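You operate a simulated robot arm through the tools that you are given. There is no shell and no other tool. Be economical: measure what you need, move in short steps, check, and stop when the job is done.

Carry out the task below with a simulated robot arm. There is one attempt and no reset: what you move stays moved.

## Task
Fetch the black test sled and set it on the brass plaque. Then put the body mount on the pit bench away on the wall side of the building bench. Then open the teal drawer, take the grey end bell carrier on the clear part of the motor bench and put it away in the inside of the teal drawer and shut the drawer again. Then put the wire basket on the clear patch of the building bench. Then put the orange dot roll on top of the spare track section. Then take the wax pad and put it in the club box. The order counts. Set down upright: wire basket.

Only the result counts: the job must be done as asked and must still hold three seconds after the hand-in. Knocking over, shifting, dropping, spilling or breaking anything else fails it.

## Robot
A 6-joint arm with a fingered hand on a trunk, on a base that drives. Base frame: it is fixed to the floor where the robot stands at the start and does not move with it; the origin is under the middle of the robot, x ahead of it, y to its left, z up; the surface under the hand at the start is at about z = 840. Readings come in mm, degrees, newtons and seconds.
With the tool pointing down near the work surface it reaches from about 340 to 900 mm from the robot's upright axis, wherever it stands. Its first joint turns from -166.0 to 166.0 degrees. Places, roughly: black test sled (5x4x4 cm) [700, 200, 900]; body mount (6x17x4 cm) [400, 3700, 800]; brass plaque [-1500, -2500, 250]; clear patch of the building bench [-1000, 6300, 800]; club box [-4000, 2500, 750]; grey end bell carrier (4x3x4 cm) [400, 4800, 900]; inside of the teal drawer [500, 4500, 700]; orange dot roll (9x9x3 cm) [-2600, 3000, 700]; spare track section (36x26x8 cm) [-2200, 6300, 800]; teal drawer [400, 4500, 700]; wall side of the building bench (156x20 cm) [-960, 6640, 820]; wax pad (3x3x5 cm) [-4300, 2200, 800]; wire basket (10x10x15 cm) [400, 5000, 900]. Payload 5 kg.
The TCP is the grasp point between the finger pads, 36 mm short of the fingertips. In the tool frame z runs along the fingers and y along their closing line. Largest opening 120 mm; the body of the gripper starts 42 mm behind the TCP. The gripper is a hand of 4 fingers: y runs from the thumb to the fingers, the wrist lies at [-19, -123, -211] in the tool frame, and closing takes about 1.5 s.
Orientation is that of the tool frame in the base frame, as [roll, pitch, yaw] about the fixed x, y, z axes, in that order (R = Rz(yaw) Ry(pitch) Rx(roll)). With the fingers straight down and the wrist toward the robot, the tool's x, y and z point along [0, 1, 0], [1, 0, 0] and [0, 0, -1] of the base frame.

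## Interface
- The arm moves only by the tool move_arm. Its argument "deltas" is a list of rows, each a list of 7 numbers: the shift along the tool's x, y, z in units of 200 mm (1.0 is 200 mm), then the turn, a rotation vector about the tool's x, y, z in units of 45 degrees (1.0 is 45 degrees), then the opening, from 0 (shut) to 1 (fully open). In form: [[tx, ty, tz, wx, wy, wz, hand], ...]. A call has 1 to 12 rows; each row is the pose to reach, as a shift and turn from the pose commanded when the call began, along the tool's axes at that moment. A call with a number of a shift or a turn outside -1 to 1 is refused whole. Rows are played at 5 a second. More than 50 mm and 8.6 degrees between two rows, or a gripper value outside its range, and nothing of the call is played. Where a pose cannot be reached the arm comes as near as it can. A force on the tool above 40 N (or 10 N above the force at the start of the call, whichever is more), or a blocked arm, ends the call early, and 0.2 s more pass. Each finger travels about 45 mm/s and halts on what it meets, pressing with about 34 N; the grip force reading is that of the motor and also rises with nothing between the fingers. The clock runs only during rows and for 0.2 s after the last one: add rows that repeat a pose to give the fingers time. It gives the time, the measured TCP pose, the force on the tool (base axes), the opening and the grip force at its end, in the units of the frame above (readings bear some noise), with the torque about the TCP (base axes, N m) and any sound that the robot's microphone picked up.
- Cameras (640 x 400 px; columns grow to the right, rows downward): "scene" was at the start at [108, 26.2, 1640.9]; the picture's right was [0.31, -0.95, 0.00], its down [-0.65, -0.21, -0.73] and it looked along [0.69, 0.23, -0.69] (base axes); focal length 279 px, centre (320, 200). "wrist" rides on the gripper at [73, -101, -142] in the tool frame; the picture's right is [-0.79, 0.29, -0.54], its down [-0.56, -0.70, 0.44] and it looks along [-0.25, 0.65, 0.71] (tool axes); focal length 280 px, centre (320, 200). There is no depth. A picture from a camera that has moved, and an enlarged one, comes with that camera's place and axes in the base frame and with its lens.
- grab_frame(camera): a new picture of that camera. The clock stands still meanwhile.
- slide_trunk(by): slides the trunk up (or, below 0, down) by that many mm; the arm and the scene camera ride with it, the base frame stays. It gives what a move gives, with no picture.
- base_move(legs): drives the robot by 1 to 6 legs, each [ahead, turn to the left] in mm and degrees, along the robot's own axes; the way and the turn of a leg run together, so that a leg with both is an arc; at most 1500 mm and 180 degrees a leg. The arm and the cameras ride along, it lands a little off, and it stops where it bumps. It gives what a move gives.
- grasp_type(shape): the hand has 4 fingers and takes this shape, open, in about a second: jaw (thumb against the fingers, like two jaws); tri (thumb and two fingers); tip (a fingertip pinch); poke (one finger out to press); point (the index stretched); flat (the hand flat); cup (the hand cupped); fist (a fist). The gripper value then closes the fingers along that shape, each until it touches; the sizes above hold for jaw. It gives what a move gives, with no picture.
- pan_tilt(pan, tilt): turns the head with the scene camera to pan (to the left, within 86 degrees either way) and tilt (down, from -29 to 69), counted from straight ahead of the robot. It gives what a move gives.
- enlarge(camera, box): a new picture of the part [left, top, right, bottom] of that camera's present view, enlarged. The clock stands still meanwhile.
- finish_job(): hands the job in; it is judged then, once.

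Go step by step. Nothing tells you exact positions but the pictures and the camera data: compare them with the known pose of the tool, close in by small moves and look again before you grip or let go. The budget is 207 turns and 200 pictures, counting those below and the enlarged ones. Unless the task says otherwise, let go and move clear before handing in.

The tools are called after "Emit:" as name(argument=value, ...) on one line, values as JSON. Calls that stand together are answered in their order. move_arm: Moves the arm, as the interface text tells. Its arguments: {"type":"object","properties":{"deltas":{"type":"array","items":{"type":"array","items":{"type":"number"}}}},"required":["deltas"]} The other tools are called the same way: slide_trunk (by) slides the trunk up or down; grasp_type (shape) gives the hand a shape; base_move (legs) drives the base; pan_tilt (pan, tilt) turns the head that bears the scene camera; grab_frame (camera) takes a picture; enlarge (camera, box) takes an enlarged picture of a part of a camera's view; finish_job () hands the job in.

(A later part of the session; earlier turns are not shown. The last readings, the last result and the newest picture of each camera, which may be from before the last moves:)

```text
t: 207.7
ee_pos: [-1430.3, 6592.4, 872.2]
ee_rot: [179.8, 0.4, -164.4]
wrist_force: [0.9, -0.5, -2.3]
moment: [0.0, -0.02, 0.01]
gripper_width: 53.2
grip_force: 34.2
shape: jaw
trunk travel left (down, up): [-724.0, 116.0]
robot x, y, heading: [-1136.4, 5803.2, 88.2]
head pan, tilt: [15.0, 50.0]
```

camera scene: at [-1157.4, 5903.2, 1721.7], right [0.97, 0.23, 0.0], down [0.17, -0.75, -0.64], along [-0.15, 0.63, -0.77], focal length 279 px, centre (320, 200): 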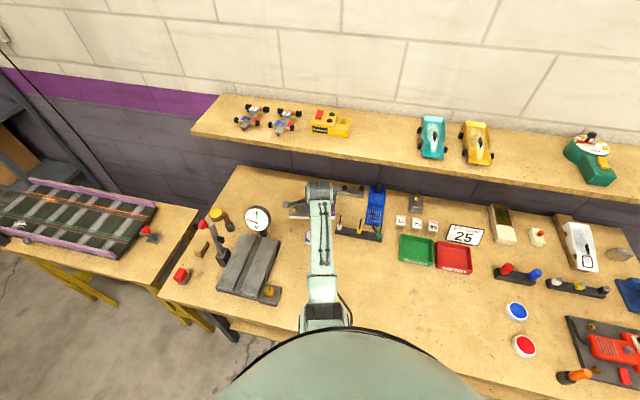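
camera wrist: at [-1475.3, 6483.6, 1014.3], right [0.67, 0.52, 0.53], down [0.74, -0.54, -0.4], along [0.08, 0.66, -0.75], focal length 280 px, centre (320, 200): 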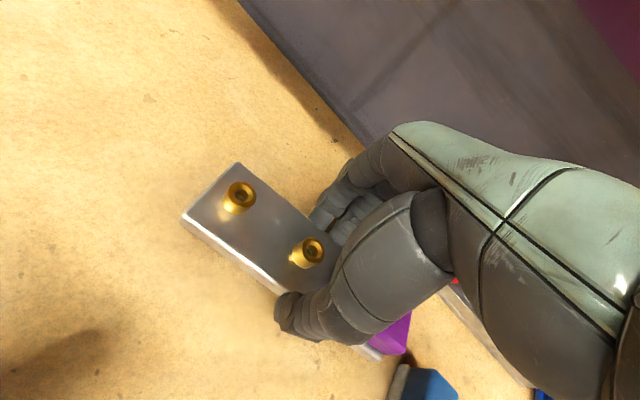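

Good. Now turning yaw by about −14° so the mount lies parallel to the wall.

Emit:
move_arm(deltas=[[0, 0, 0, 0, 0, 0.1, 0], [0, 0, 0, 0, 0, 0.2, 0], [0, 0, 0, 0, 0, 0.31, 0], [0, 0, 0, 0, 0, 0.31, 0]])

Emit:
grab_frame(camera="wrist")

```text
t: 208.7
ee_pos: [-1430.2, 6592.6, 872.7]
ee_rot: [179.7, 0.4, -178.4]
wrist_force: [0.5, 0.5, -1.6]
moment: [0.04, 0.02, 0.01]
gripper_width: 53.0
grip_force: 33.9
shape: jaw
trunk travel left (down, up): [-724.0, 116.0]
robot x, y, heading: [-1140.2, 5799.2, 88.4]
head pan, tilt: [15.0, 50.0]
```

```text
129 pictures are left
camera wrist: at [-1500.4, 6490.3, 1013.7], right [0.78, 0.31, 0.55], down [0.58, -0.68, -0.44], along [0.24, 0.66, -0.71], focal length 280 px, centre (320, 200)
```

wrist: 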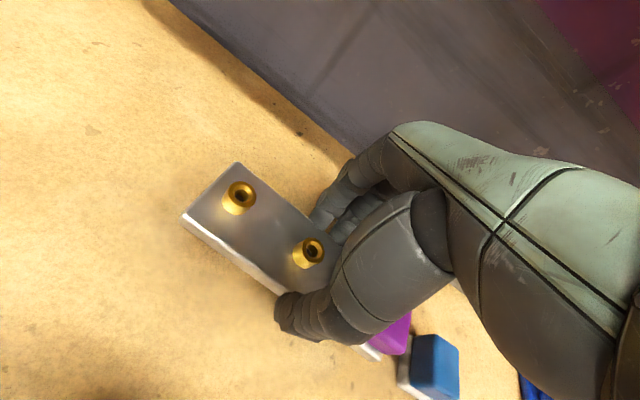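

Shifting 20 mm left to gain clearance from the blue cube.

Emit:
move_arm(deltas=[[0.05, -0.015, 0, 0, 0, 0, 0], [0.1, -0.025, 0, 0, 0, 0, 0], [0.1, -0.025, 0, 0, 0, 0, 0]])

Emit:
enlarge(camera="wrist", box=[300, 280, 480, 400])

```text
t: 209.5
ee_pos: [-1450.1, 6588.5, 872.6]
ee_rot: [179.7, 0.3, -178.3]
wrist_force: [-0.9, -0.8, -1.8]
moment: [0.0, 0.03, 0.01]
gripper_width: 53.2
grip_force: 33.7
shape: jaw
trunk travel left (down, up): [-724.0, 116.0]
robot x, y, heading: [-1139.8, 5800.2, 88.1]
head pan, tilt: [15.0, 50.0]
```

```text
3.33 times, centred on (390, 340) of wrist
camera zoom: at [-1520.2, 6484.5, 1013.5], right [0.78, 0.31, 0.55], down [0.58, -0.68, -0.44], along [0.24, 0.66, -0.71], focal length 935 px, centre (87, -267)
```

zoom: 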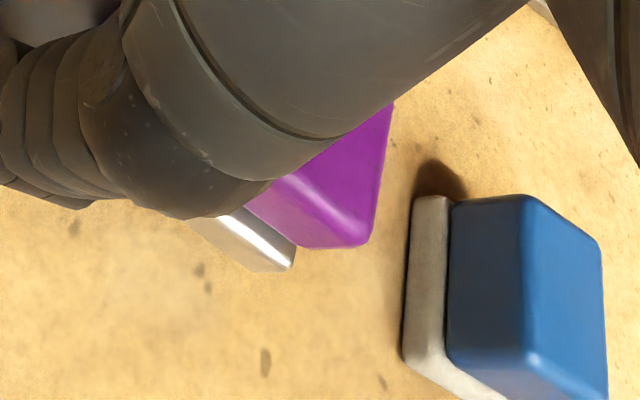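

Clear. Lowering with the trunk until contact.

Emit:
slide_trunk(by=-10)

Emit:
slide_trunk(by=-4)

```text
t: 210.0
ee_pos: [-1449.7, 6587.7, 861.9]
ee_rot: [179.9, 0.3, -178.4]
wrist_force: [0.1, 0.0, -1.8]
moment: [0.0, 0.02, 0.04]
gripper_width: 52.7
grip_force: 34.2
shape: jaw
trunk travel left (down, up): [-714.0, 126.0]
robot x, y, heading: [-1139.4, 5800.9, 88.2]
head pan, tilt: [15.0, 50.0]
```

```text
t: 210.6
ee_pos: [-1450.1, 6587.5, 859.1]
ee_rot: [179.7, 0.3, -178.3]
wrist_force: [0.0, -0.2, -0.9]
moment: [-0.02, -0.06, 0.0]
gripper_width: 52.9
grip_force: 33.9
shape: jaw
trunk travel left (down, up): [-710.0, 130.0]
robot x, y, heading: [-1139.0, 5798.0, 88.2]
head pan, tilt: [15.0, 50.0]
```

Emit:
slide_trunk(by=-3)

Emit:
slide_trunk(by=-2)

```text
t: 211.1
ee_pos: [-1450.3, 6588.6, 857.3]
ee_rot: [179.6, 0.2, -178.4]
wrist_force: [0.6, -1.8, 10.8]
moment: [-0.45, -0.06, -0.02]
gripper_width: 54.0
grip_force: 33.5
shape: jaw
trunk travel left (down, up): [-707.0, 133.0]
robot x, y, heading: [-1143.8, 5799.1, 88.3]
head pan, tilt: [15.0, 50.0]
```

```text
t: 211.6
ee_pos: [-1451.0, 6588.4, 857.6]
ee_rot: [179.5, 0.3, -178.3]
wrist_force: [0.8, -0.8, 19.7]
moment: [-0.61, 0.0, 0.0]
gripper_width: 53.6
grip_force: 34.2
shape: jaw
trunk travel left (down, up): [-705.0, 135.0]
robot x, y, heading: [-1139.9, 5802.3, 88.1]
head pan, tilt: [15.0, 50.0]
```

In contact with the bench (~20 N). Opening the hand.

Emit:
move_arm(deltas=[[0, 0, 0, 0, 0, 0, 0.55], [0, 0, 0, 0, 0, 0, 0.7], [0, 0, 0, 0, 0, 0, 0.9], [0, 0, 0, 0, 0, 0, 0.9], [0, 0, 0, 0, 0, 0, 0.9]])

Emit:
grab_frame(camera="wrist")

```text
t: 212.8
ee_pos: [-1448.9, 6584.5, 854.1]
ee_rot: [179.6, 0.3, -178.3]
wrist_force: [1.1, -2.0, 18.1]
moment: [1.13, -0.18, -0.07]
gripper_width: 107.0
grip_force: 0.1
shape: jaw
trunk travel left (down, up): [-705.0, 135.0]
robot x, y, heading: [-1140.8, 5796.2, 88.3]
head pan, tilt: [15.0, 50.0]
```

```text
127 pictures are left
camera wrist: at [-1519.4, 6481.6, 996.0], right [0.78, 0.31, 0.55], down [0.58, -0.68, -0.44], along [0.24, 0.66, -0.71], focal length 280 px, centre (320, 200)
```

wrist: 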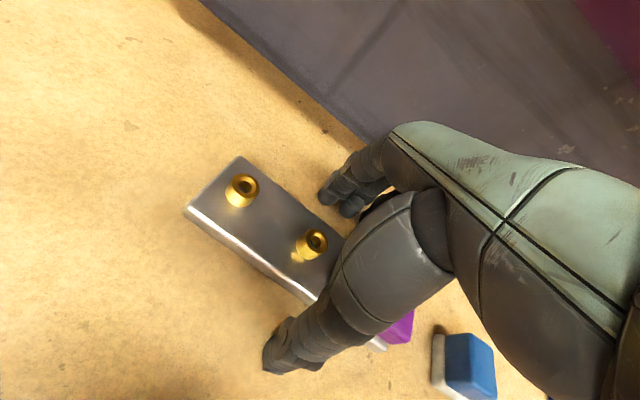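

Released; the mount lies flat parallel to the wall. Rising a little with the trunk, easing back 18 mm, then rising clear.

Emit:
slide_trunk(by=15)

Emit:
move_arm(deltas=[[0, -0.04, 0, 0, 0, 0, 0.9], [0, -0.09, 0, 0, 0, 0, 0.9], [0, -0.09, 0, 0, 0, 0, 0.9]])

Emit:
slide_trunk(by=60)

Emit:
grab_frame(camera="wrist")

```text
t: 213.4
ee_pos: [-1450.5, 6585.6, 868.4]
ee_rot: [179.8, 0.4, -178.4]
wrist_force: [-0.3, 0.1, -0.5]
moment: [0.03, -0.02, -0.01]
gripper_width: 108.2
grip_force: 0.0
shape: jaw
trunk travel left (down, up): [-720.0, 120.0]
robot x, y, heading: [-1142.5, 5796.4, 88.0]
head pan, tilt: [15.0, 50.0]
```

```text
t: 214.2
ee_pos: [-1450.3, 6570.2, 868.1]
ee_rot: [179.8, 0.3, -178.3]
wrist_force: [0.5, 0.1, -0.8]
moment: [-0.02, 0.0, -0.02]
gripper_width: 108.3
grip_force: 0.1
shape: jaw
trunk travel left (down, up): [-720.0, 120.0]
robot x, y, heading: [-1137.3, 5797.6, 88.2]
head pan, tilt: [15.0, 50.0]
```

```text
t: 215.2
ee_pos: [-1450.7, 6569.5, 927.4]
ee_rot: [179.8, 0.3, -178.3]
wrist_force: [-0.2, -1.0, -0.2]
moment: [-0.02, -0.02, 0.03]
gripper_width: 107.9
grip_force: 0.1
shape: jaw
trunk travel left (down, up): [-780.0, 60.0]
robot x, y, heading: [-1139.0, 5798.0, 88.0]
head pan, tilt: [15.0, 50.0]
```

```text
126 pictures are left
camera wrist: at [-1520.0, 6466.5, 1069.2], right [0.78, 0.31, 0.55], down [0.58, -0.68, -0.44], along [0.24, 0.66, -0.71], focal length 280 px, centre (320, 200)
```

wrist: 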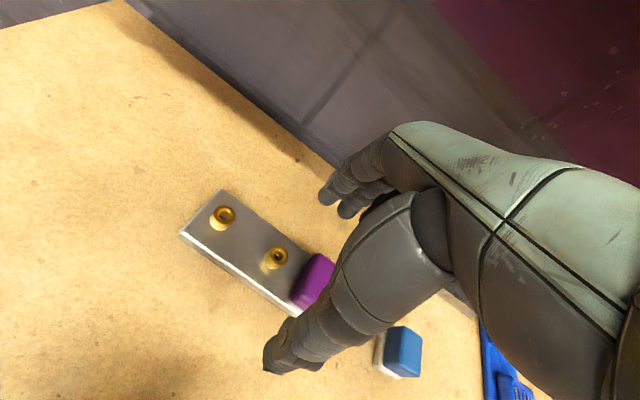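

The mount is placed. Withdrawing to the right, then back.

Emit:
move_arm(deltas=[[-0.2, -0.05, 0, 0, 0, 0, 0.9], [-0.4, -0.12, 0, 0, 0, 0, 0.9], [-0.575, -0.2, 0, 0, 0, 0, 0.9], [-0.575, -0.35, -0.05, 0, 0, 0, 0.9], [-0.575, -0.55, -0.15, 0, 0, 0, 0.9], [-0.575, -0.75, -0.3, 0, 0, 0, 0.9], [-0.575, -0.95, -0.5, 0, 0, 0, 0.9]])

Emit:
base_move(legs=[[-350, 0]])

Emit:
grab_frame(camera="scene")

```text
refused: row 7 steps farther than a row can; nothing moved
```

```text
t: 216.9
ee_pos: [-1451.8, 6386.6, 937.9]
ee_rot: [178.6, 0.1, -179.0]
wrist_force: [7.7, 12.5, -2.6]
moment: [-0.4, 0.15, -0.6]
gripper_width: 107.8
grip_force: 0.0
shape: jaw
trunk travel left (down, up): [-780.0, 60.0]
robot x, y, heading: [-1145.9, 5605.6, 87.7]
head pan, tilt: [15.0, 50.0]
stopped in leg 1: the force on the tool passed its limit at 45 N (the readings are from after the stop); the commanded pose is now the measured one
```

```text
125 pictures are left
camera scene: at [-1165.1, 5709.6, 1761.5], right [0.97, 0.22, 0.0], down [0.17, -0.75, -0.64], along [-0.14, 0.63, -0.77], focal length 279 px, centre (320, 200)
```

scene: 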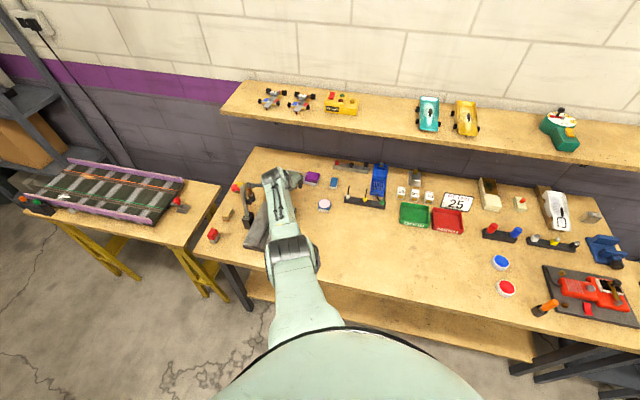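

The arm call was refused and the base then moved with the hand against the dial — it stopped by force. Checking the gauge carefully.

Emit:
grab_frame(camera="wrist")

Emit:
enlarge(camera="scene", box=[200, 140, 360, 260])

```text
124 pictures are left
camera wrist: at [-1522.0, 6281.3, 1077.3], right [0.78, 0.29, 0.55], down [0.57, -0.68, -0.46], along [0.24, 0.68, -0.7], focal length 280 px, centre (320, 200)
```

wrist: 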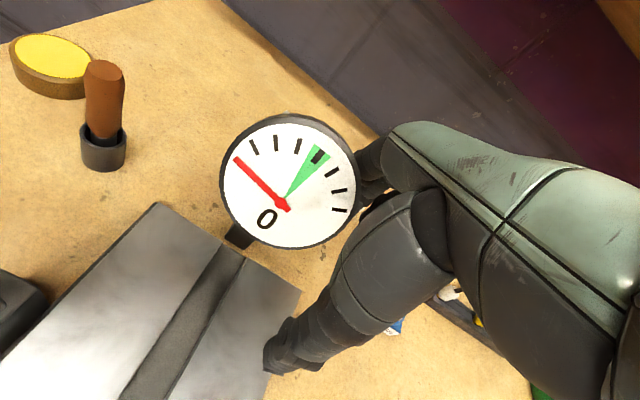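

```text
3.33 times, centred on (280, 200) of scene
camera zoom: at [-1165.1, 5709.6, 1761.5], right [0.97, 0.22, 0.0], down [0.17, -0.75, -0.64], along [-0.14, 0.63, -0.77], focal length 929 px, centre (453, 200)
```

zoom: 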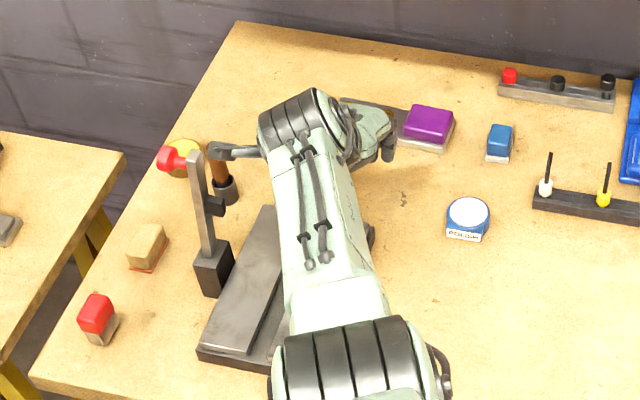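

The gauge stands upright; my fingers are hooked behind the dial. I ease forward 30 mm off it, then move right and back.

Emit:
move_arm(deltas=[[0, 0.08, 0, 0, 0, 0, 0.9], [0, 0.18, 0, 0, 0, 0, 0.9], [0, 0.18, 0, 0, 0, 0, 0.9]])

Emit:
grab_frame(camera="wrist")

```text
t: 217.7
ee_pos: [-1454.5, 6410.2, 943.3]
ee_rot: [178.6, -0.1, -178.9]
wrist_force: [0.5, 1.4, 0.3]
moment: [0.01, 0.0, -0.05]
gripper_width: 107.9
grip_force: 0.0
shape: jaw
out of reach, approached as far as the arm can: row 2, 3
trunk travel left (down, up): [-780.0, 60.0]
robot x, y, heading: [-1143.2, 5606.3, 88.0]
head pan, tilt: [15.0, 50.0]
```

```text
122 pictures are left
camera wrist: at [-1523.0, 6305.4, 1083.0], right [0.78, 0.29, 0.55], down [0.57, -0.68, -0.46], along [0.24, 0.68, -0.7], focal length 280 px, centre (320, 200)
```

wrist: 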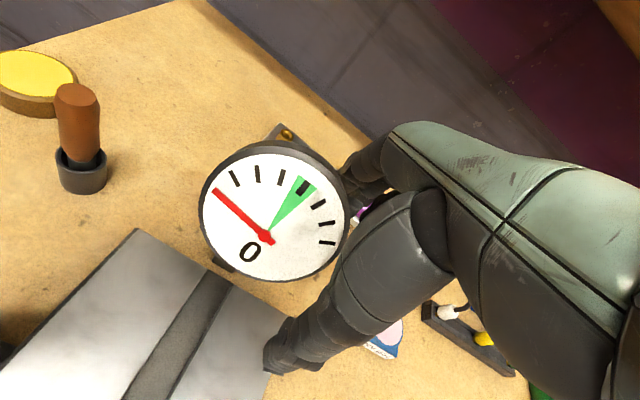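

Contact gone. Moving right, away from the dial.

Emit:
move_arm(deltas=[[-0.2, 0, 0, 0, 0, 0, 0.9], [-0.4, 0, 0, 0, 0, 0, 0.9], [-0.6, 0, 0, 0, 0, 0, 0.9], [-0.6, 0, -0.2, 0, 0, 0, 0.9], [-0.6, 0, -0.35, 0, 0, 0, 0.9]])

Emit:
grab_frame(camera="wrist")

Emit:
enlarge(camera="scene", box=[200, 140, 360, 260])

```text
t: 218.9
ee_pos: [-1333.3, 6412.7, 1014.3]
ee_rot: [178.6, 0.0, -178.7]
wrist_force: [-0.1, -0.5, 0.8]
moment: [-0.02, 0.01, 0.04]
gripper_width: 107.8
grip_force: 0.1
shape: jaw
trunk travel left (down, up): [-780.0, 60.0]
robot x, y, heading: [-1150.6, 5605.5, 87.9]
head pan, tilt: [15.0, 50.0]
```

```text
121 pictures are left
camera wrist: at [-1403.0, 6307.2, 1152.4], right [0.78, 0.29, 0.55], down [0.57, -0.68, -0.46], along [0.24, 0.67, -0.7], focal length 280 px, centre (320, 200)
```

wrist: 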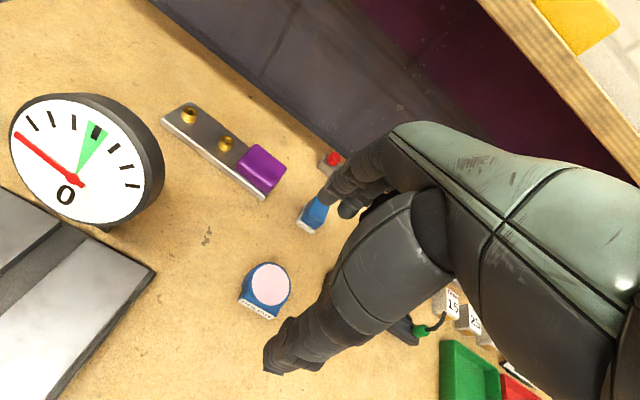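

```text
3.33 times, centred on (280, 200) of scene
camera zoom: at [-1163.5, 5710.4, 1761.6], right [0.97, 0.23, 0.0], down [0.17, -0.75, -0.64], along [-0.14, 0.63, -0.77], focal length 929 px, centre (453, 200)
```

zoom: 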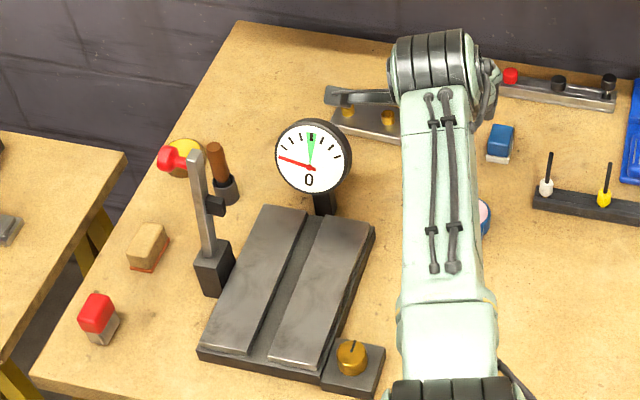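

The gauge's base position matches the earlier measurement, so nothing moved. Backing the base away now.

Emit:
base_move(legs=[[-450, 0]])

Emit:
grab_frame(camera="scene")

```text
t: 221.9
ee_pos: [-1350.5, 5961.3, 1012.3]
ee_rot: [178.7, 0.1, -178.6]
wrist_force: [-0.5, 0.6, 0.6]
moment: [0.0, 0.0, -0.03]
gripper_width: 108.0
grip_force: 0.0
shape: jaw
trunk travel left (down, up): [-780.0, 60.0]
robot x, y, heading: [-1160.4, 5153.0, 88.3]
head pan, tilt: [15.0, 50.0]
```

```text
119 pictures are left
camera scene: at [-1178.6, 5259.4, 1761.6], right [0.97, 0.23, 0.0], down [0.18, -0.75, -0.64], along [-0.15, 0.63, -0.77], focal length 279 px, centre (320, 200)
```

scene: 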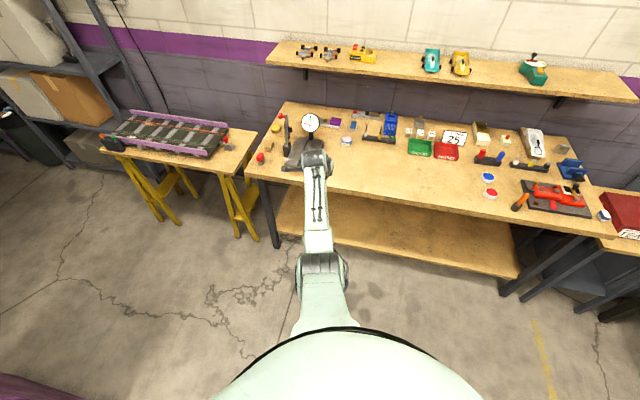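

Retracting the arm for driving.

Emit:
move_arm(deltas=[[-0.135, -0.143, -0.05, 0, 0, 0, 0.9], [-0.27, -0.286, -0.1, 0, 0, 0, 0.9], [-0.405, -0.429, -0.15, 0, 0, 0, 0.9], [-0.54, -0.571, -0.2, 0, 0, 0, 0.9], [-0.675, -0.714, -0.25, 0, 0, 0, 0.9], [-0.81, -0.857, -0.3, 0, 0, 0, 0.9], [-0.95, -1, -0.35, 0, 0, 0, 0.9]])

```text
t: 223.5
ee_pos: [-1156.2, 5761.7, 1078.6]
ee_rot: [178.7, -0.1, -178.5]
wrist_force: [-0.7, 0.0, -0.5]
moment: [0.02, -0.01, 0.01]
gripper_width: 108.0
grip_force: 0.1
shape: jaw
trunk travel left (down, up): [-780.0, 60.0]
robot x, y, heading: [-1163.5, 5150.2, 88.2]
head pan, tilt: [15.0, 50.0]
```

Emit:
base_move(legs=[[0, -88], [800, 0]])

Emit:
pan_tilt(pan=-25, tilt=40)

Emit:
grab_frame(camera="scene")

```text
t: 232.6
ee_pos: [254.7, 5181.2, 1078.1]
ee_rot: [178.6, 0.0, 93.8]
wrist_force: [0.0, -0.4, 1.1]
moment: [-0.01, -0.03, -0.04]
gripper_width: 107.9
grip_force: 0.0
shape: jaw
trunk travel left (down, up): [-780.0, 60.0]
robot x, y, heading: [-356.8, 5163.6, 0.6]
head pan, tilt: [15.0, 50.0]
```

```text
t: 233.7
ee_pos: [252.7, 5180.7, 1077.6]
ee_rot: [178.7, 0.0, 93.7]
wrist_force: [0.2, 0.3, 0.4]
moment: [0.0, 0.01, 0.02]
gripper_width: 108.2
grip_force: 0.1
shape: jaw
trunk travel left (down, up): [-780.0, 60.0]
robot x, y, heading: [-354.6, 5162.1, 0.6]
head pan, tilt: [-25.0, 40.0]
```

```text
118 pictures are left
camera scene: at [-249.4, 5127.3, 1775.8], right [-0.41, -0.91, 0.0], down [-0.59, 0.27, -0.77], along [0.7, -0.32, -0.64], focal length 279 px, centre (320, 200)
```

scene: 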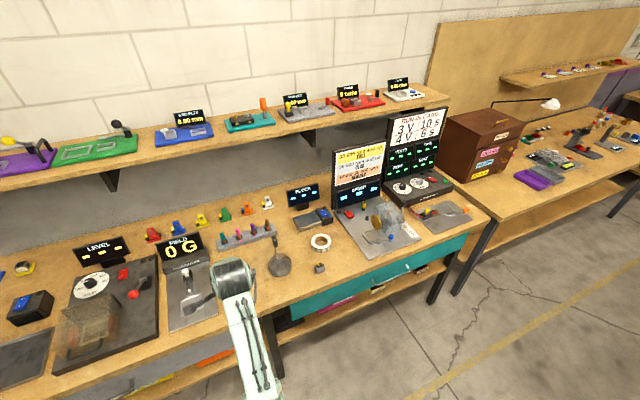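

Emit:
enlarge(camera="scene", box=[250, 220, 370, 310])

Emit:
enlarge(camera="scene", box=[260, 180, 500, 350])

```text
4.44 times, centred on (310, 265) of scene
camera zoom: at [-249.4, 5127.3, 1775.8], right [-0.41, -0.91, 0.0], down [-0.59, 0.27, -0.77], along [0.7, -0.32, -0.64], focal length 1238 px, centre (364, -89)
```

zoom: 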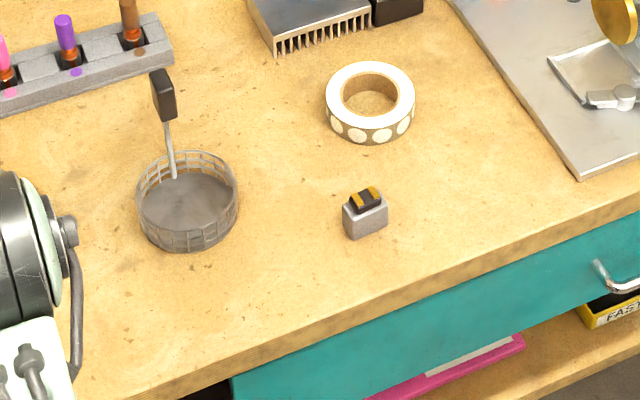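

```text
2.35 times, centred on (380, 265) of scene
camera zoom: at [-249.4, 5127.3, 1775.8], right [-0.41, -0.91, 0.0], down [-0.59, 0.27, -0.77], along [0.7, -0.32, -0.64], focal length 656 px, centre (179, 47)
```

zoom: 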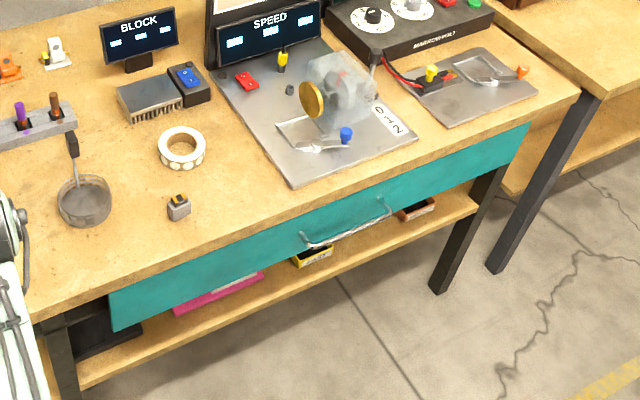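

The wire basket is the round mesh cup with a handle (~[390,4960]); the grey carrier is the small block at ~[345,4855]; the teal drawer's handle is near [275,4520,700]. Driving to face the drawer.

Emit:
base_move(legs=[[0, -90.6], [640, 0], [0, 90]])

Emit:
pan_tilt(pan=0, tilt=50)

Emit:
grab_frame(camera="scene")

Emit:
grab_frame(camera="wrist")

```text
t: 246.7
ee_pos: [248.1, 4532.2, 1078.0]
ee_rot: [178.6, 0.0, 93.0]
wrist_force: [-0.2, 0.1, -0.2]
moment: [-0.05, 0.0, 0.03]
gripper_width: 108.1
grip_force: 0.1
shape: jaw
trunk travel left (down, up): [-780.0, 60.0]
robot x, y, heading: [-363.2, 4522.5, -0.1]
head pan, tilt: [-25.0, 40.0]
```

```text
t: 247.6
ee_pos: [249.4, 4531.3, 1078.4]
ee_rot: [178.7, 0.0, 93.0]
wrist_force: [0.4, -0.8, 0.2]
moment: [-0.01, -0.01, 0.01]
gripper_width: 108.1
grip_force: 0.0
shape: jaw
trunk travel left (down, up): [-780.0, 60.0]
robot x, y, heading: [-357.5, 4521.6, -0.1]
head pan, tilt: [0.0, 50.0]
```

```text
115 pictures are left
camera scene: at [-254.7, 4520.1, 1761.7], right [0.0, -1.0, 0.0], down [-0.77, 0.0, -0.64], along [0.64, 0.0, -0.77], focal length 279 px, centre (320, 200)
```

scene: 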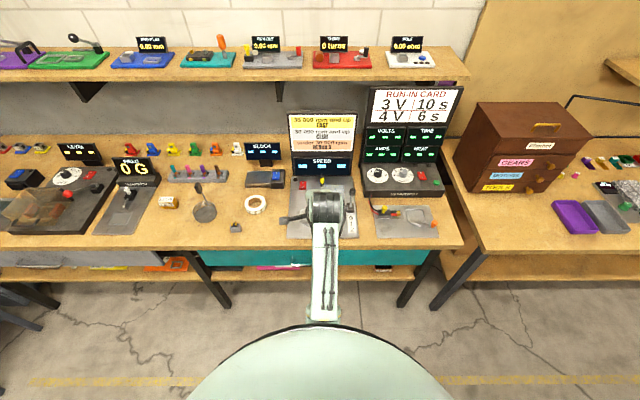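

```text
114 pictures are left
camera wrist: at [141.2, 4599.7, 1217.3], right [0.32, -0.77, 0.55], down [-0.66, -0.6, -0.46], along [0.68, -0.22, -0.7], focal length 280 px, centre (320, 200)
```

wrist: 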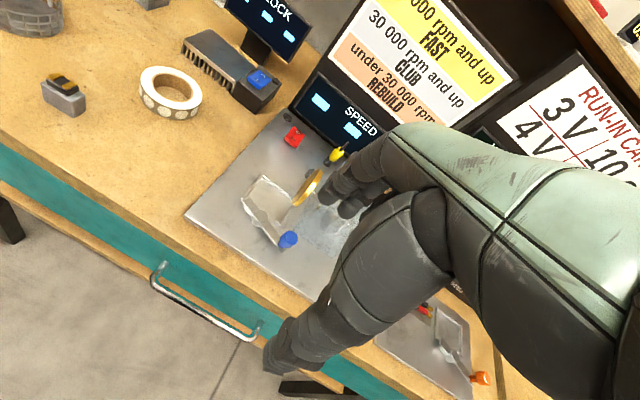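

Triangulated: bench top z≈840, front edge x≈286; handle bar at x≈263, z≈733, y 4448–4631. I'll grip it with the hand horizontal (fingers above, thumb below). First back off and lower the trunk.

Emit:
base_move(legs=[[-150, 0]])

Emit:
slide_trunk(by=-345)

Emit:
grab_frame(camera="scene")

```text
t: 249.1
ee_pos: [99.8, 4533.0, 1076.4]
ee_rot: [178.7, 0.1, 93.1]
wrist_force: [-0.5, -0.3, -0.3]
moment: [0.02, 0.01, -0.03]
gripper_width: 107.8
grip_force: 0.1
shape: jaw
trunk travel left (down, up): [-780.0, 60.0]
robot x, y, heading: [-512.7, 4519.4, -0.1]
head pan, tilt: [0.0, 50.0]
```

```text
t: 252.4
ee_pos: [98.8, 4533.4, 732.9]
ee_rot: [178.6, 0.0, 93.1]
wrist_force: [-0.2, 0.0, -0.2]
moment: [-0.01, 0.0, -0.03]
gripper_width: 107.6
grip_force: 0.1
shape: jaw
trunk travel left (down, up): [-435.0, 405.0]
robot x, y, heading: [-513.1, 4521.5, 0.0]
head pan, tilt: [0.0, 50.0]
```

```text
113 pictures are left
camera scene: at [-405.2, 4520.7, 1416.7], right [0.0, -1.0, 0.0], down [-0.77, 0.0, -0.64], along [0.64, 0.0, -0.77], focal length 279 px, centre (320, 200)
```

scene: 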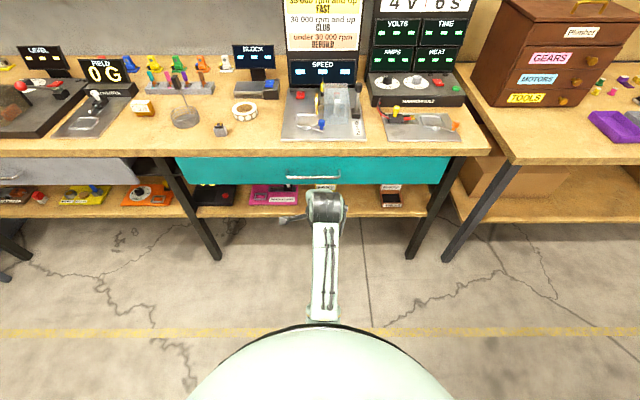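

Handle visible, centre ≈[262,4544,~740]. Rotating the hand to point forward in two halves.

Emit:
move_arm(deltas=[[0, 0, 0, -0.18, 0, 0.03, 0.9], [0, 0, 0, -0.36, 0, 0.06, 0.9], [0, 0, 0, -0.54, 0, 0.06, 0.9], [0, 0, 0, -0.72, 0, 0.06, 0.9], [0, 0, 0, -0.9, 0, 0.06, 0.9], [0, 0, 0, -1, 0, 0.06, 0.9], [0, 0, 0, -1, 0, 0.06, 0.9]])

Emit:
grab_frame(camera="scene")

```text
t: 254.0
ee_pos: [98.6, 4531.9, 731.7]
ee_rot: [133.6, -1.1, 90.6]
wrist_force: [0.5, -0.6, -0.3]
moment: [-0.05, -0.01, -0.02]
gripper_width: 107.8
grip_force: 0.1
shape: jaw
trunk travel left (down, up): [-435.0, 405.0]
robot x, y, heading: [-516.3, 4524.0, 0.0]
head pan, tilt: [0.0, 50.0]
```

```text
112 pictures are left
camera scene: at [-405.1, 4520.7, 1416.7], right [0.0, -1.0, 0.0], down [-0.77, 0.0, -0.64], along [0.64, 0.0, -0.77], focal length 279 px, centre (320, 200)
```

scene: 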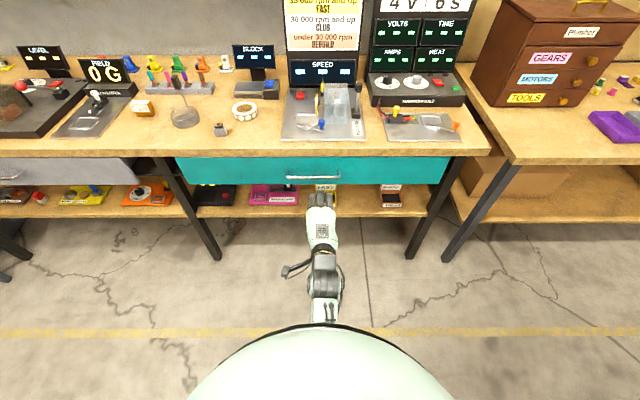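

Emit:
move_arm(deltas=[[0, 0, 0, -0.18, 0, 0, 0.9], [0, 0, 0, -0.36, 0, 0, 0.9], [0, 0, 0, -0.54, 0, 0, 0.9], [0, 0, 0, -0.72, 0, 0, 0.9], [0, 0, 0, -0.9, 0, 0, 0.9], [0, 0, 0, -0.96, 0, 0, 0.9], [0, 0, 0, -0.96, 0, 0, 0.9]])

Emit:
grab_frame(camera="scene")

Emit:
grab_frame(camera="wrist")

```text
t: 255.6
ee_pos: [98.0, 4531.2, 732.3]
ee_rot: [90.5, -1.2, 90.6]
wrist_force: [0.2, 0.9, -0.7]
moment: [0.0, 0.01, -0.04]
gripper_width: 108.0
grip_force: 0.1
shape: jaw
out of reach, approached as far as the arm can: row 2
trunk travel left (down, up): [-435.0, 405.0]
robot x, y, heading: [-508.8, 4519.1, -0.0]
head pan, tilt: [0.0, 50.0]
```

```text
111 pictures are left
camera scene: at [-405.1, 4520.8, 1416.6], right [0.0, -1.0, 0.0], down [-0.77, 0.0, -0.64], along [0.64, 0.0, -0.77], focal length 279 px, centre (320, 200)
```

scene: 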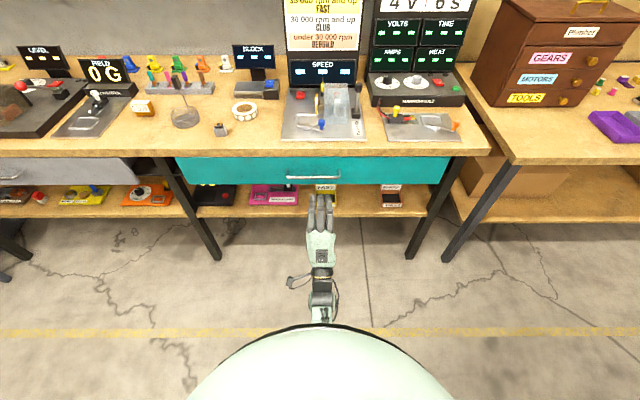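

```text
110 pictures are left
camera wrist: at [-45.1, 4606.2, 633.5], right [-0.53, -0.8, 0.28], down [0.44, -0.54, -0.71], along [0.72, -0.26, 0.64], focal length 280 px, centre (320, 200)
```

wrist: 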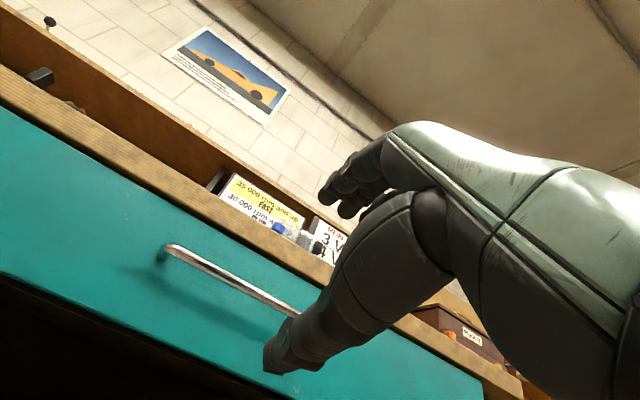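

Bar triangulated at x≈265, z≈740. Narrowing the hand to 60 mm and moving forward so the bar is between the fingers.

Emit:
move_arm(deltas=[[0, 0.04, 0, 0, 0, 0, 0.5], [0, 0.04, 0, 0, 0, 0, 0.5], [0, 0.04, 0, 0, 0, 0, 0.5], [0, 0.04, 0.2, 0, 0, 0, 0.5], [0, 0.04, 0.4, 0, 0, 0, 0.5], [0, 0.04, 0.6, 0, 0, 0, 0.5], [0, 0.04, 0.6, 0, 0, 0, 0.5]])

Emit:
grab_frame(camera="wrist")

Emit:
enlarge(camera="scene", box=[260, 150, 380, 230])

```text
t: 257.2
ee_pos: [219.8, 4532.1, 739.0]
ee_rot: [90.4, -1.1, 90.6]
wrist_force: [0.0, -0.3, 0.8]
moment: [0.03, 0.01, 0.0]
gripper_width: 60.3
grip_force: 0.1
shape: jaw
trunk travel left (down, up): [-435.0, 405.0]
robot x, y, heading: [-515.7, 4521.0, -0.3]
head pan, tilt: [0.0, 50.0]
```

```text
109 pictures are left
camera wrist: at [75.8, 4606.2, 639.8], right [-0.53, -0.8, 0.28], down [0.44, -0.54, -0.71], along [0.72, -0.26, 0.64], focal length 280 px, centre (320, 200)
```

wrist: 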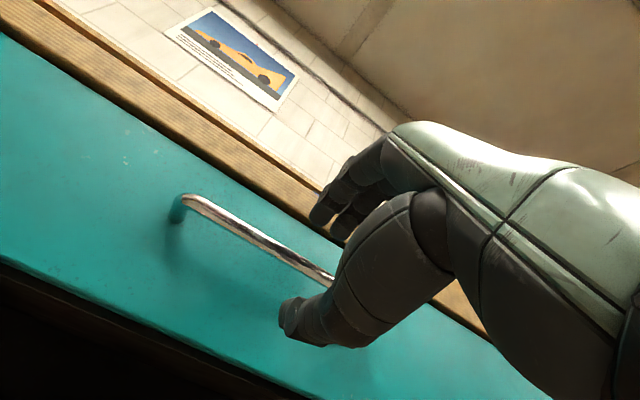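

```text
5.00 times, centred on (320, 190) of scene
camera zoom: at [-406.1, 4520.8, 1416.8], right [0.0, -1.0, 0.0], down [-0.77, 0.0, -0.64], along [0.64, 0.0, -0.77], focal length 1393 px, centre (320, 250)
```

zoom: 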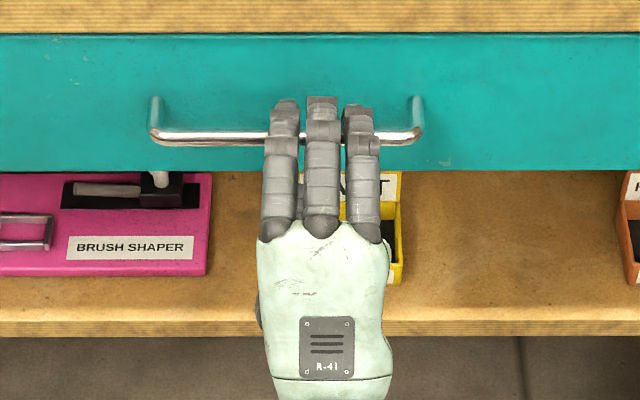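

Bar is between thumb and fingers. Forward 24 mm and close.

Emit:
move_arm(deltas=[[0, 0, 0.06, 0, 0, 0, 0.5], [0, 0, 0.12, 0, 0, 0, 0.5], [0, 0, 0.12, 0, 0, 0, 0.3], [0, 0, 0.12, 0, 0, 0, 0.1], [0, 0, 0.12, 0, 0, 0, 0], [0, 0, 0.12, 0, 0, 0, 0], [0, 0, 0.12, 0, 0, 0, 0], [0, 0, 0.12, 0, 0, 0, 0]])

Emit:
grab_frame(camera="wrist")

```text
t: 259.0
ee_pos: [243.9, 4534.2, 738.3]
ee_rot: [90.5, -1.2, 90.7]
wrist_force: [0.8, -0.1, 0.2]
moment: [-0.13, -0.03, -0.04]
gripper_width: 6.8
grip_force: 33.7
shape: jaw
trunk travel left (down, up): [-435.0, 405.0]
robot x, y, heading: [-512.3, 4522.2, -0.1]
head pan, tilt: [0.0, 50.0]
```

```text
107 pictures are left
camera wrist: at [99.6, 4607.2, 639.5], right [-0.53, -0.8, 0.28], down [0.44, -0.54, -0.71], along [0.72, -0.26, 0.64], focal length 280 px, centre (320, 200)
```

wrist: 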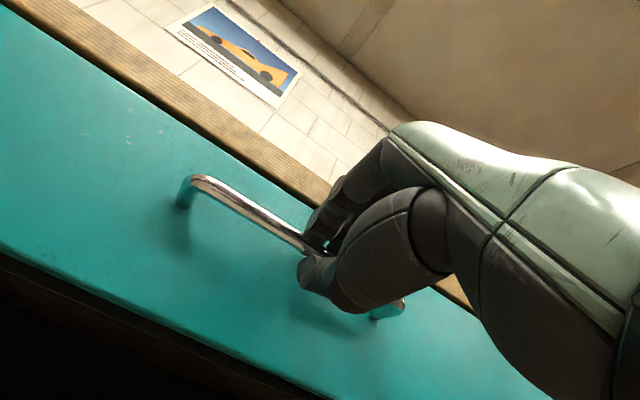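

Bar gripped. Pulling the drawer open by backing the base.

Emit:
base_move(legs=[[-60, 0]])

Emit:
grab_frame(camera="scene")

```text
t: 260.0
ee_pos: [182.2, 4533.2, 737.7]
ee_rot: [90.5, -1.1, 90.6]
wrist_force: [-0.4, -0.6, -4.5]
moment: [-0.12, 0.11, 0.0]
gripper_width: 7.1
grip_force: 34.3
shape: jaw
trunk travel left (down, up): [-435.0, 405.0]
robot x, y, heading: [-572.5, 4523.4, -0.4]
head pan, tilt: [0.0, 50.0]
```

```text
106 pictures are left
camera scene: at [-465.3, 4520.9, 1416.7], right [0.0, -1.0, 0.0], down [-0.77, 0.0, -0.64], along [0.64, 0.0, -0.77], focal length 279 px, centre (320, 200)
```

scene: 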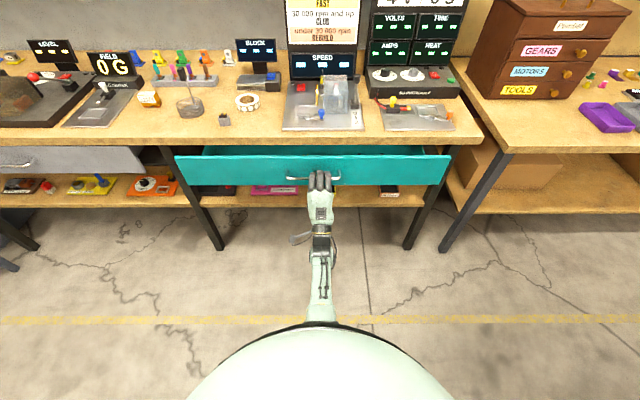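

The drawer is opening smoothly. Pulling 150 mm more.

Emit:
base_move(legs=[[-150, 0]])

Emit:
grab_frame(camera="scene")

```text
t: 261.5
ee_pos: [34.9, 4532.4, 739.0]
ee_rot: [90.6, -1.1, 90.7]
wrist_force: [0.2, 1.6, -3.0]
moment: [-0.17, 0.06, 0.05]
gripper_width: 7.2
grip_force: 33.6
shape: jaw
trunk travel left (down, up): [-435.0, 405.0]
robot x, y, heading: [-715.6, 4521.8, 0.0]
head pan, tilt: [0.0, 50.0]
```

```text
105 pictures are left
camera scene: at [-612.8, 4521.5, 1416.7], right [0.0, -1.0, 0.0], down [-0.77, 0.0, -0.64], along [0.64, 0.0, -0.77], focal length 279 px, centre (320, 200)
```

scene: 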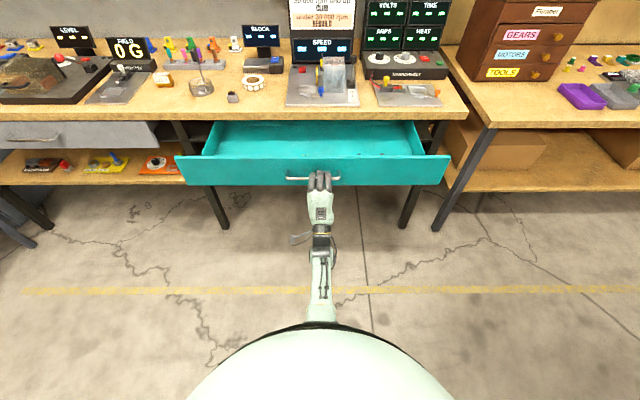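

Drawer open ~210 mm. Releasing the handle and backing off.

Emit:
move_arm(deltas=[[0, 0, 0, 0, 0, 0, 0.3], [0, 0, 0, 0, 0, 0, 0.45], [0, 0, 0, 0, 0, 0, 0.5], [0, 0, 0, 0, 0, 0, 0.5]])

Emit:
base_move(legs=[[-130, 0]])

Emit:
grab_frame(camera="scene")

```text
t: 262.5
ee_pos: [35.2, 4534.4, 737.7]
ee_rot: [90.6, -1.0, 90.6]
wrist_force: [0.2, -0.4, -0.5]
moment: [-0.01, 0.02, 0.01]
gripper_width: 59.4
grip_force: 0.2
shape: jaw
trunk travel left (down, up): [-435.0, 405.0]
robot x, y, heading: [-719.1, 4519.3, -0.3]
head pan, tilt: [0.0, 50.0]
```

```text
t: 263.8
ee_pos: [-94.6, 4533.2, 738.9]
ee_rot: [90.5, -1.0, 90.5]
wrist_force: [0.1, 0.0, 0.4]
moment: [-0.04, 0.03, 0.01]
gripper_width: 59.7
grip_force: 0.2
shape: jaw
trunk travel left (down, up): [-435.0, 405.0]
robot x, y, heading: [-847.4, 4522.6, -0.2]
head pan, tilt: [0.0, 50.0]
```

```text
104 pictures are left
camera scene: at [-743.7, 4521.7, 1416.8], right [0.0, -1.0, 0.0], down [-0.77, 0.0, -0.64], along [0.64, 0.0, -0.77], focal length 279 px, centre (320, 200)
```

scene: 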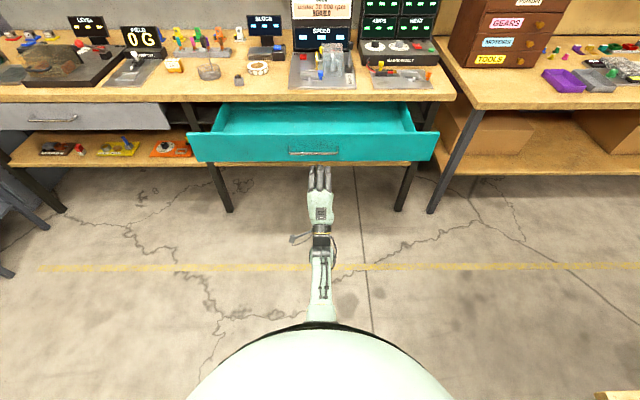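

Rotating the hand back to pointing down.

Emit:
move_arm(deltas=[[0, 0, 0, 0.18, 0, 0, 0.8], [0, 0, 0, 0.36, 0, 0, 0.8], [0, 0, 0, 0.54, 0, 0, 0.8], [0, 0, 0, 0.72, 0, 0, 0.8], [0, 0, 0, 0.9, 0, 0, 0.8], [0, 0, 0, 1, 0, 0, 0.8], [0, 0, 0, 1, 0, 0, 0.8]])

Emit:
move_arm(deltas=[[0, 0, 0, 0.18, 0, 0, 0.8], [0, 0, 0, 0.36, 0, 0, 0.8], [0, 0, 0, 0.54, 0, 0, 0.8], [0, 0, 0, 0.72, 0, 0, 0.8], [0, 0, 0, 0.9, 0, 0, 0.8], [0, 0, 0, 0.99, 0, 0, 0.8], [0, 0, 0, 0.99, 0, 0, 0.8]])

Emit:
slide_trunk(by=365)

```text
t: 265.4
ee_pos: [-94.6, 4534.4, 738.1]
ee_rot: [135.6, -1.0, 90.6]
wrist_force: [-0.2, -0.1, -0.5]
moment: [0.02, -0.02, 0.01]
gripper_width: 95.5
grip_force: 0.0
shape: jaw
trunk travel left (down, up): [-435.0, 405.0]
robot x, y, heading: [-847.0, 4521.1, -0.3]
head pan, tilt: [0.0, 50.0]
```

```text
t: 267.0
ee_pos: [-94.2, 4533.9, 738.3]
ee_rot: [-179.8, -1.1, 90.4]
wrist_force: [-0.1, -0.6, -1.0]
moment: [0.01, 0.03, 0.0]
gripper_width: 95.9
grip_force: 0.1
shape: jaw
trunk travel left (down, up): [-435.0, 405.0]
robot x, y, heading: [-848.6, 4521.5, -0.6]
head pan, tilt: [0.0, 50.0]
```

```text
t: 270.6
ee_pos: [-93.7, 4533.7, 1103.6]
ee_rot: [-179.7, -1.1, 90.5]
wrist_force: [0.5, 0.0, 0.1]
moment: [0.02, -0.01, -0.01]
gripper_width: 95.7
grip_force: 0.1
shape: jaw
trunk travel left (down, up): [-800.0, 40.0]
robot x, y, heading: [-850.1, 4525.3, -0.2]
head pan, tilt: [0.0, 50.0]
```

Emit:
move_arm(deltas=[[0, -0.2, 0, 0, 0, 0, 0.8], [0, -0.4, 0, 0, 0, 0, 0.8], [0, -0.6, 0, 0, 0, 0, 0.8], [0, -0.8, 0, 0, 0, 0, 0.8], [0, -0.8, 0, 0, 0, 0, 0.8]])

Emit:
base_move(legs=[[0, 23.5], [565, 0], [0, -23.5]])

Emit:
pan_tilt(pan=10, tilt=55)

Emit:
grab_frame(camera="scene")

Emit:
grab_frame(camera="wrist")

```text
t: 271.8
ee_pos: [-254.2, 4532.2, 1102.5]
ee_rot: [-179.8, -1.1, 90.4]
wrist_force: [0.0, 0.2, 0.7]
moment: [0.02, 0.05, 0.04]
gripper_width: 95.7
grip_force: 0.0
shape: jaw
trunk travel left (down, up): [-800.0, 40.0]
robot x, y, heading: [-849.4, 4522.4, -0.2]
head pan, tilt: [0.0, 50.0]
```

```text
t: 278.1
ee_pos: [266.4, 4758.4, 1104.0]
ee_rot: [-179.7, -1.0, 90.6]
wrist_force: [-0.1, -0.4, -0.7]
moment: [-0.02, -0.01, 0.01]
gripper_width: 95.7
grip_force: 0.1
shape: jaw
trunk travel left (down, up): [-800.0, 40.0]
robot x, y, heading: [-329.7, 4744.1, -0.1]
head pan, tilt: [0.0, 50.0]
```

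```text
t: 278.8
ee_pos: [264.9, 4757.9, 1103.0]
ee_rot: [-179.9, -1.1, 90.6]
wrist_force: [0.4, 0.5, 0.4]
moment: [-0.01, 0.01, 0.0]
gripper_width: 95.7
grip_force: 0.0
shape: jaw
trunk travel left (down, up): [-800.0, 40.0]
robot x, y, heading: [-328.9, 4745.9, -0.1]
head pan, tilt: [10.0, 55.0]
```

```text
103 pictures are left
camera scene: at [-227.9, 4758.9, 1775.2], right [0.17, -0.99, 0.0], down [-0.81, -0.14, -0.57], along [0.57, 0.1, -0.82], focal length 279 px, centre (320, 200)
```

scene: 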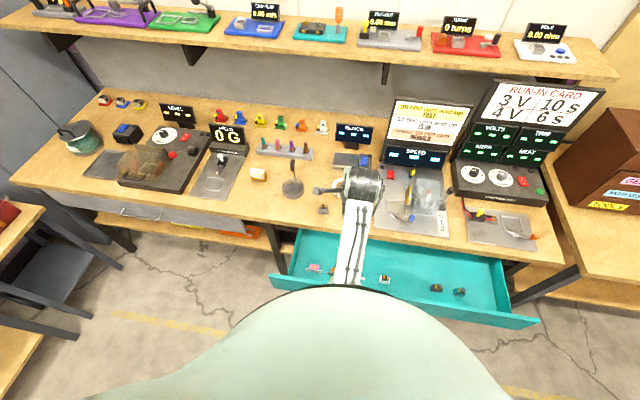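

```text
102 pictures are left
camera wrist: at [164.4, 4826.5, 1246.8], right [0.3, -0.8, 0.53], down [-0.7, -0.56, -0.45], along [0.65, -0.23, -0.72], focal length 280 px, centre (320, 200)
```

wrist: 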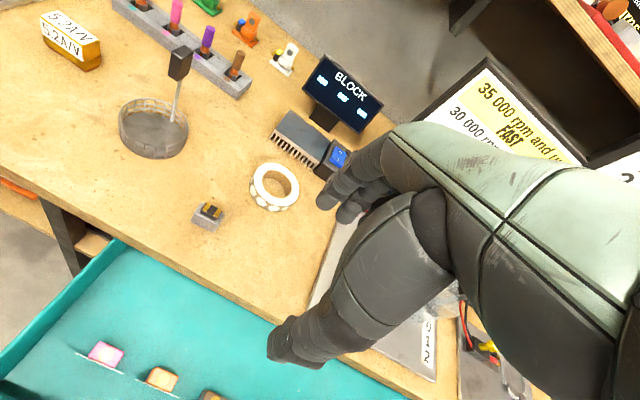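

Carrier at about [359,4849]; the drawer has some small items in it. Moving above the carrier.

Emit:
move_arm(deltas=[[0.09, 0.094, 0.13, 0, -0.024, 0, 0.8], [0.18, 0.188, 0.26, 0, -0.024, 0, 0.8], [0.27, 0.282, 0.4, 0, -0.024, 0, 0.8], [0.36, 0.376, 0.55, 0, -0.024, 0, 0.8], [0.455, 0.47, 0.7, 0, -0.024, 0, 0.8], [0.455, 0.47, 0.7, 0, -0.024, 0, 0.8]])

Emit:
grab_frame(camera="wrist")

```text
t: 280.2
ee_pos: [357.3, 4851.5, 965.4]
ee_rot: [-180.0, 0.0, 90.7]
wrist_force: [-0.7, -0.9, -0.4]
moment: [0.02, -0.02, -0.01]
gripper_width: 95.8
grip_force: 0.0
shape: jaw
trunk travel left (down, up): [-800.0, 40.0]
robot x, y, heading: [-328.1, 4746.9, -0.2]
head pan, tilt: [10.0, 55.0]
```

```text
101 pictures are left
camera wrist: at [256.8, 4923.9, 1107.5], right [0.3, -0.79, 0.54], down [-0.69, -0.57, -0.44], along [0.65, -0.24, -0.72], focal length 280 px, centre (320, 200)
```

wrist: 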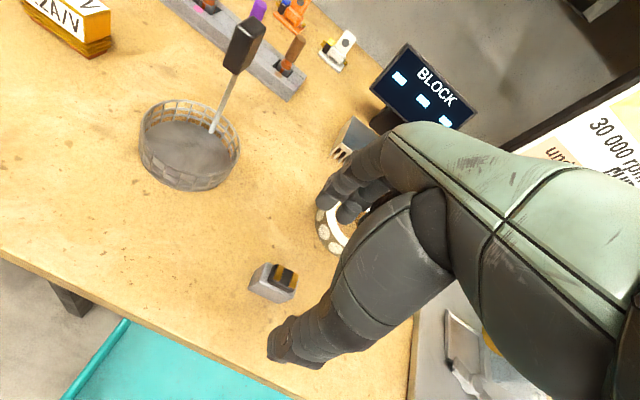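

Aligned over the carrier. Narrowing to 72 mm and descending.

Emit:
move_arm(deltas=[[0, 0.015, 0, 0, 0, 0, 0.6], [0, 0.015, 0, 0, 0, 0, 0.6], [0, 0.015, 0.15, 0, 0, 0, 0.6], [0, 0.015, 0.3, 0, 0, 0, 0.6], [0, 0.015, 0.38, 0, 0, 0, 0.6], [0, 0.015, 0.41, 0, 0, 0, 0.6]])

Emit:
grab_frame(camera="wrist")

```text
t: 281.6
ee_pos: [362.2, 4852.9, 882.2]
ee_rot: [-179.9, 0.0, 90.6]
wrist_force: [0.5, -0.1, 0.1]
moment: [-0.01, 0.04, 0.03]
gripper_width: 72.3
grip_force: 0.0
shape: jaw
trunk travel left (down, up): [-800.0, 40.0]
robot x, y, heading: [-329.2, 4748.8, -0.3]
head pan, tilt: [10.0, 55.0]
```

```text
100 pictures are left
camera wrist: at [260.0, 4924.3, 1024.5], right [0.3, -0.79, 0.54], down [-0.69, -0.57, -0.44], along [0.65, -0.24, -0.72], focal length 280 px, centre (320, 200)
```

wrist: 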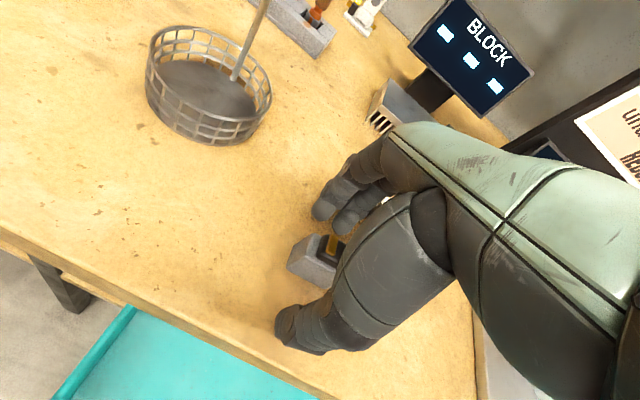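

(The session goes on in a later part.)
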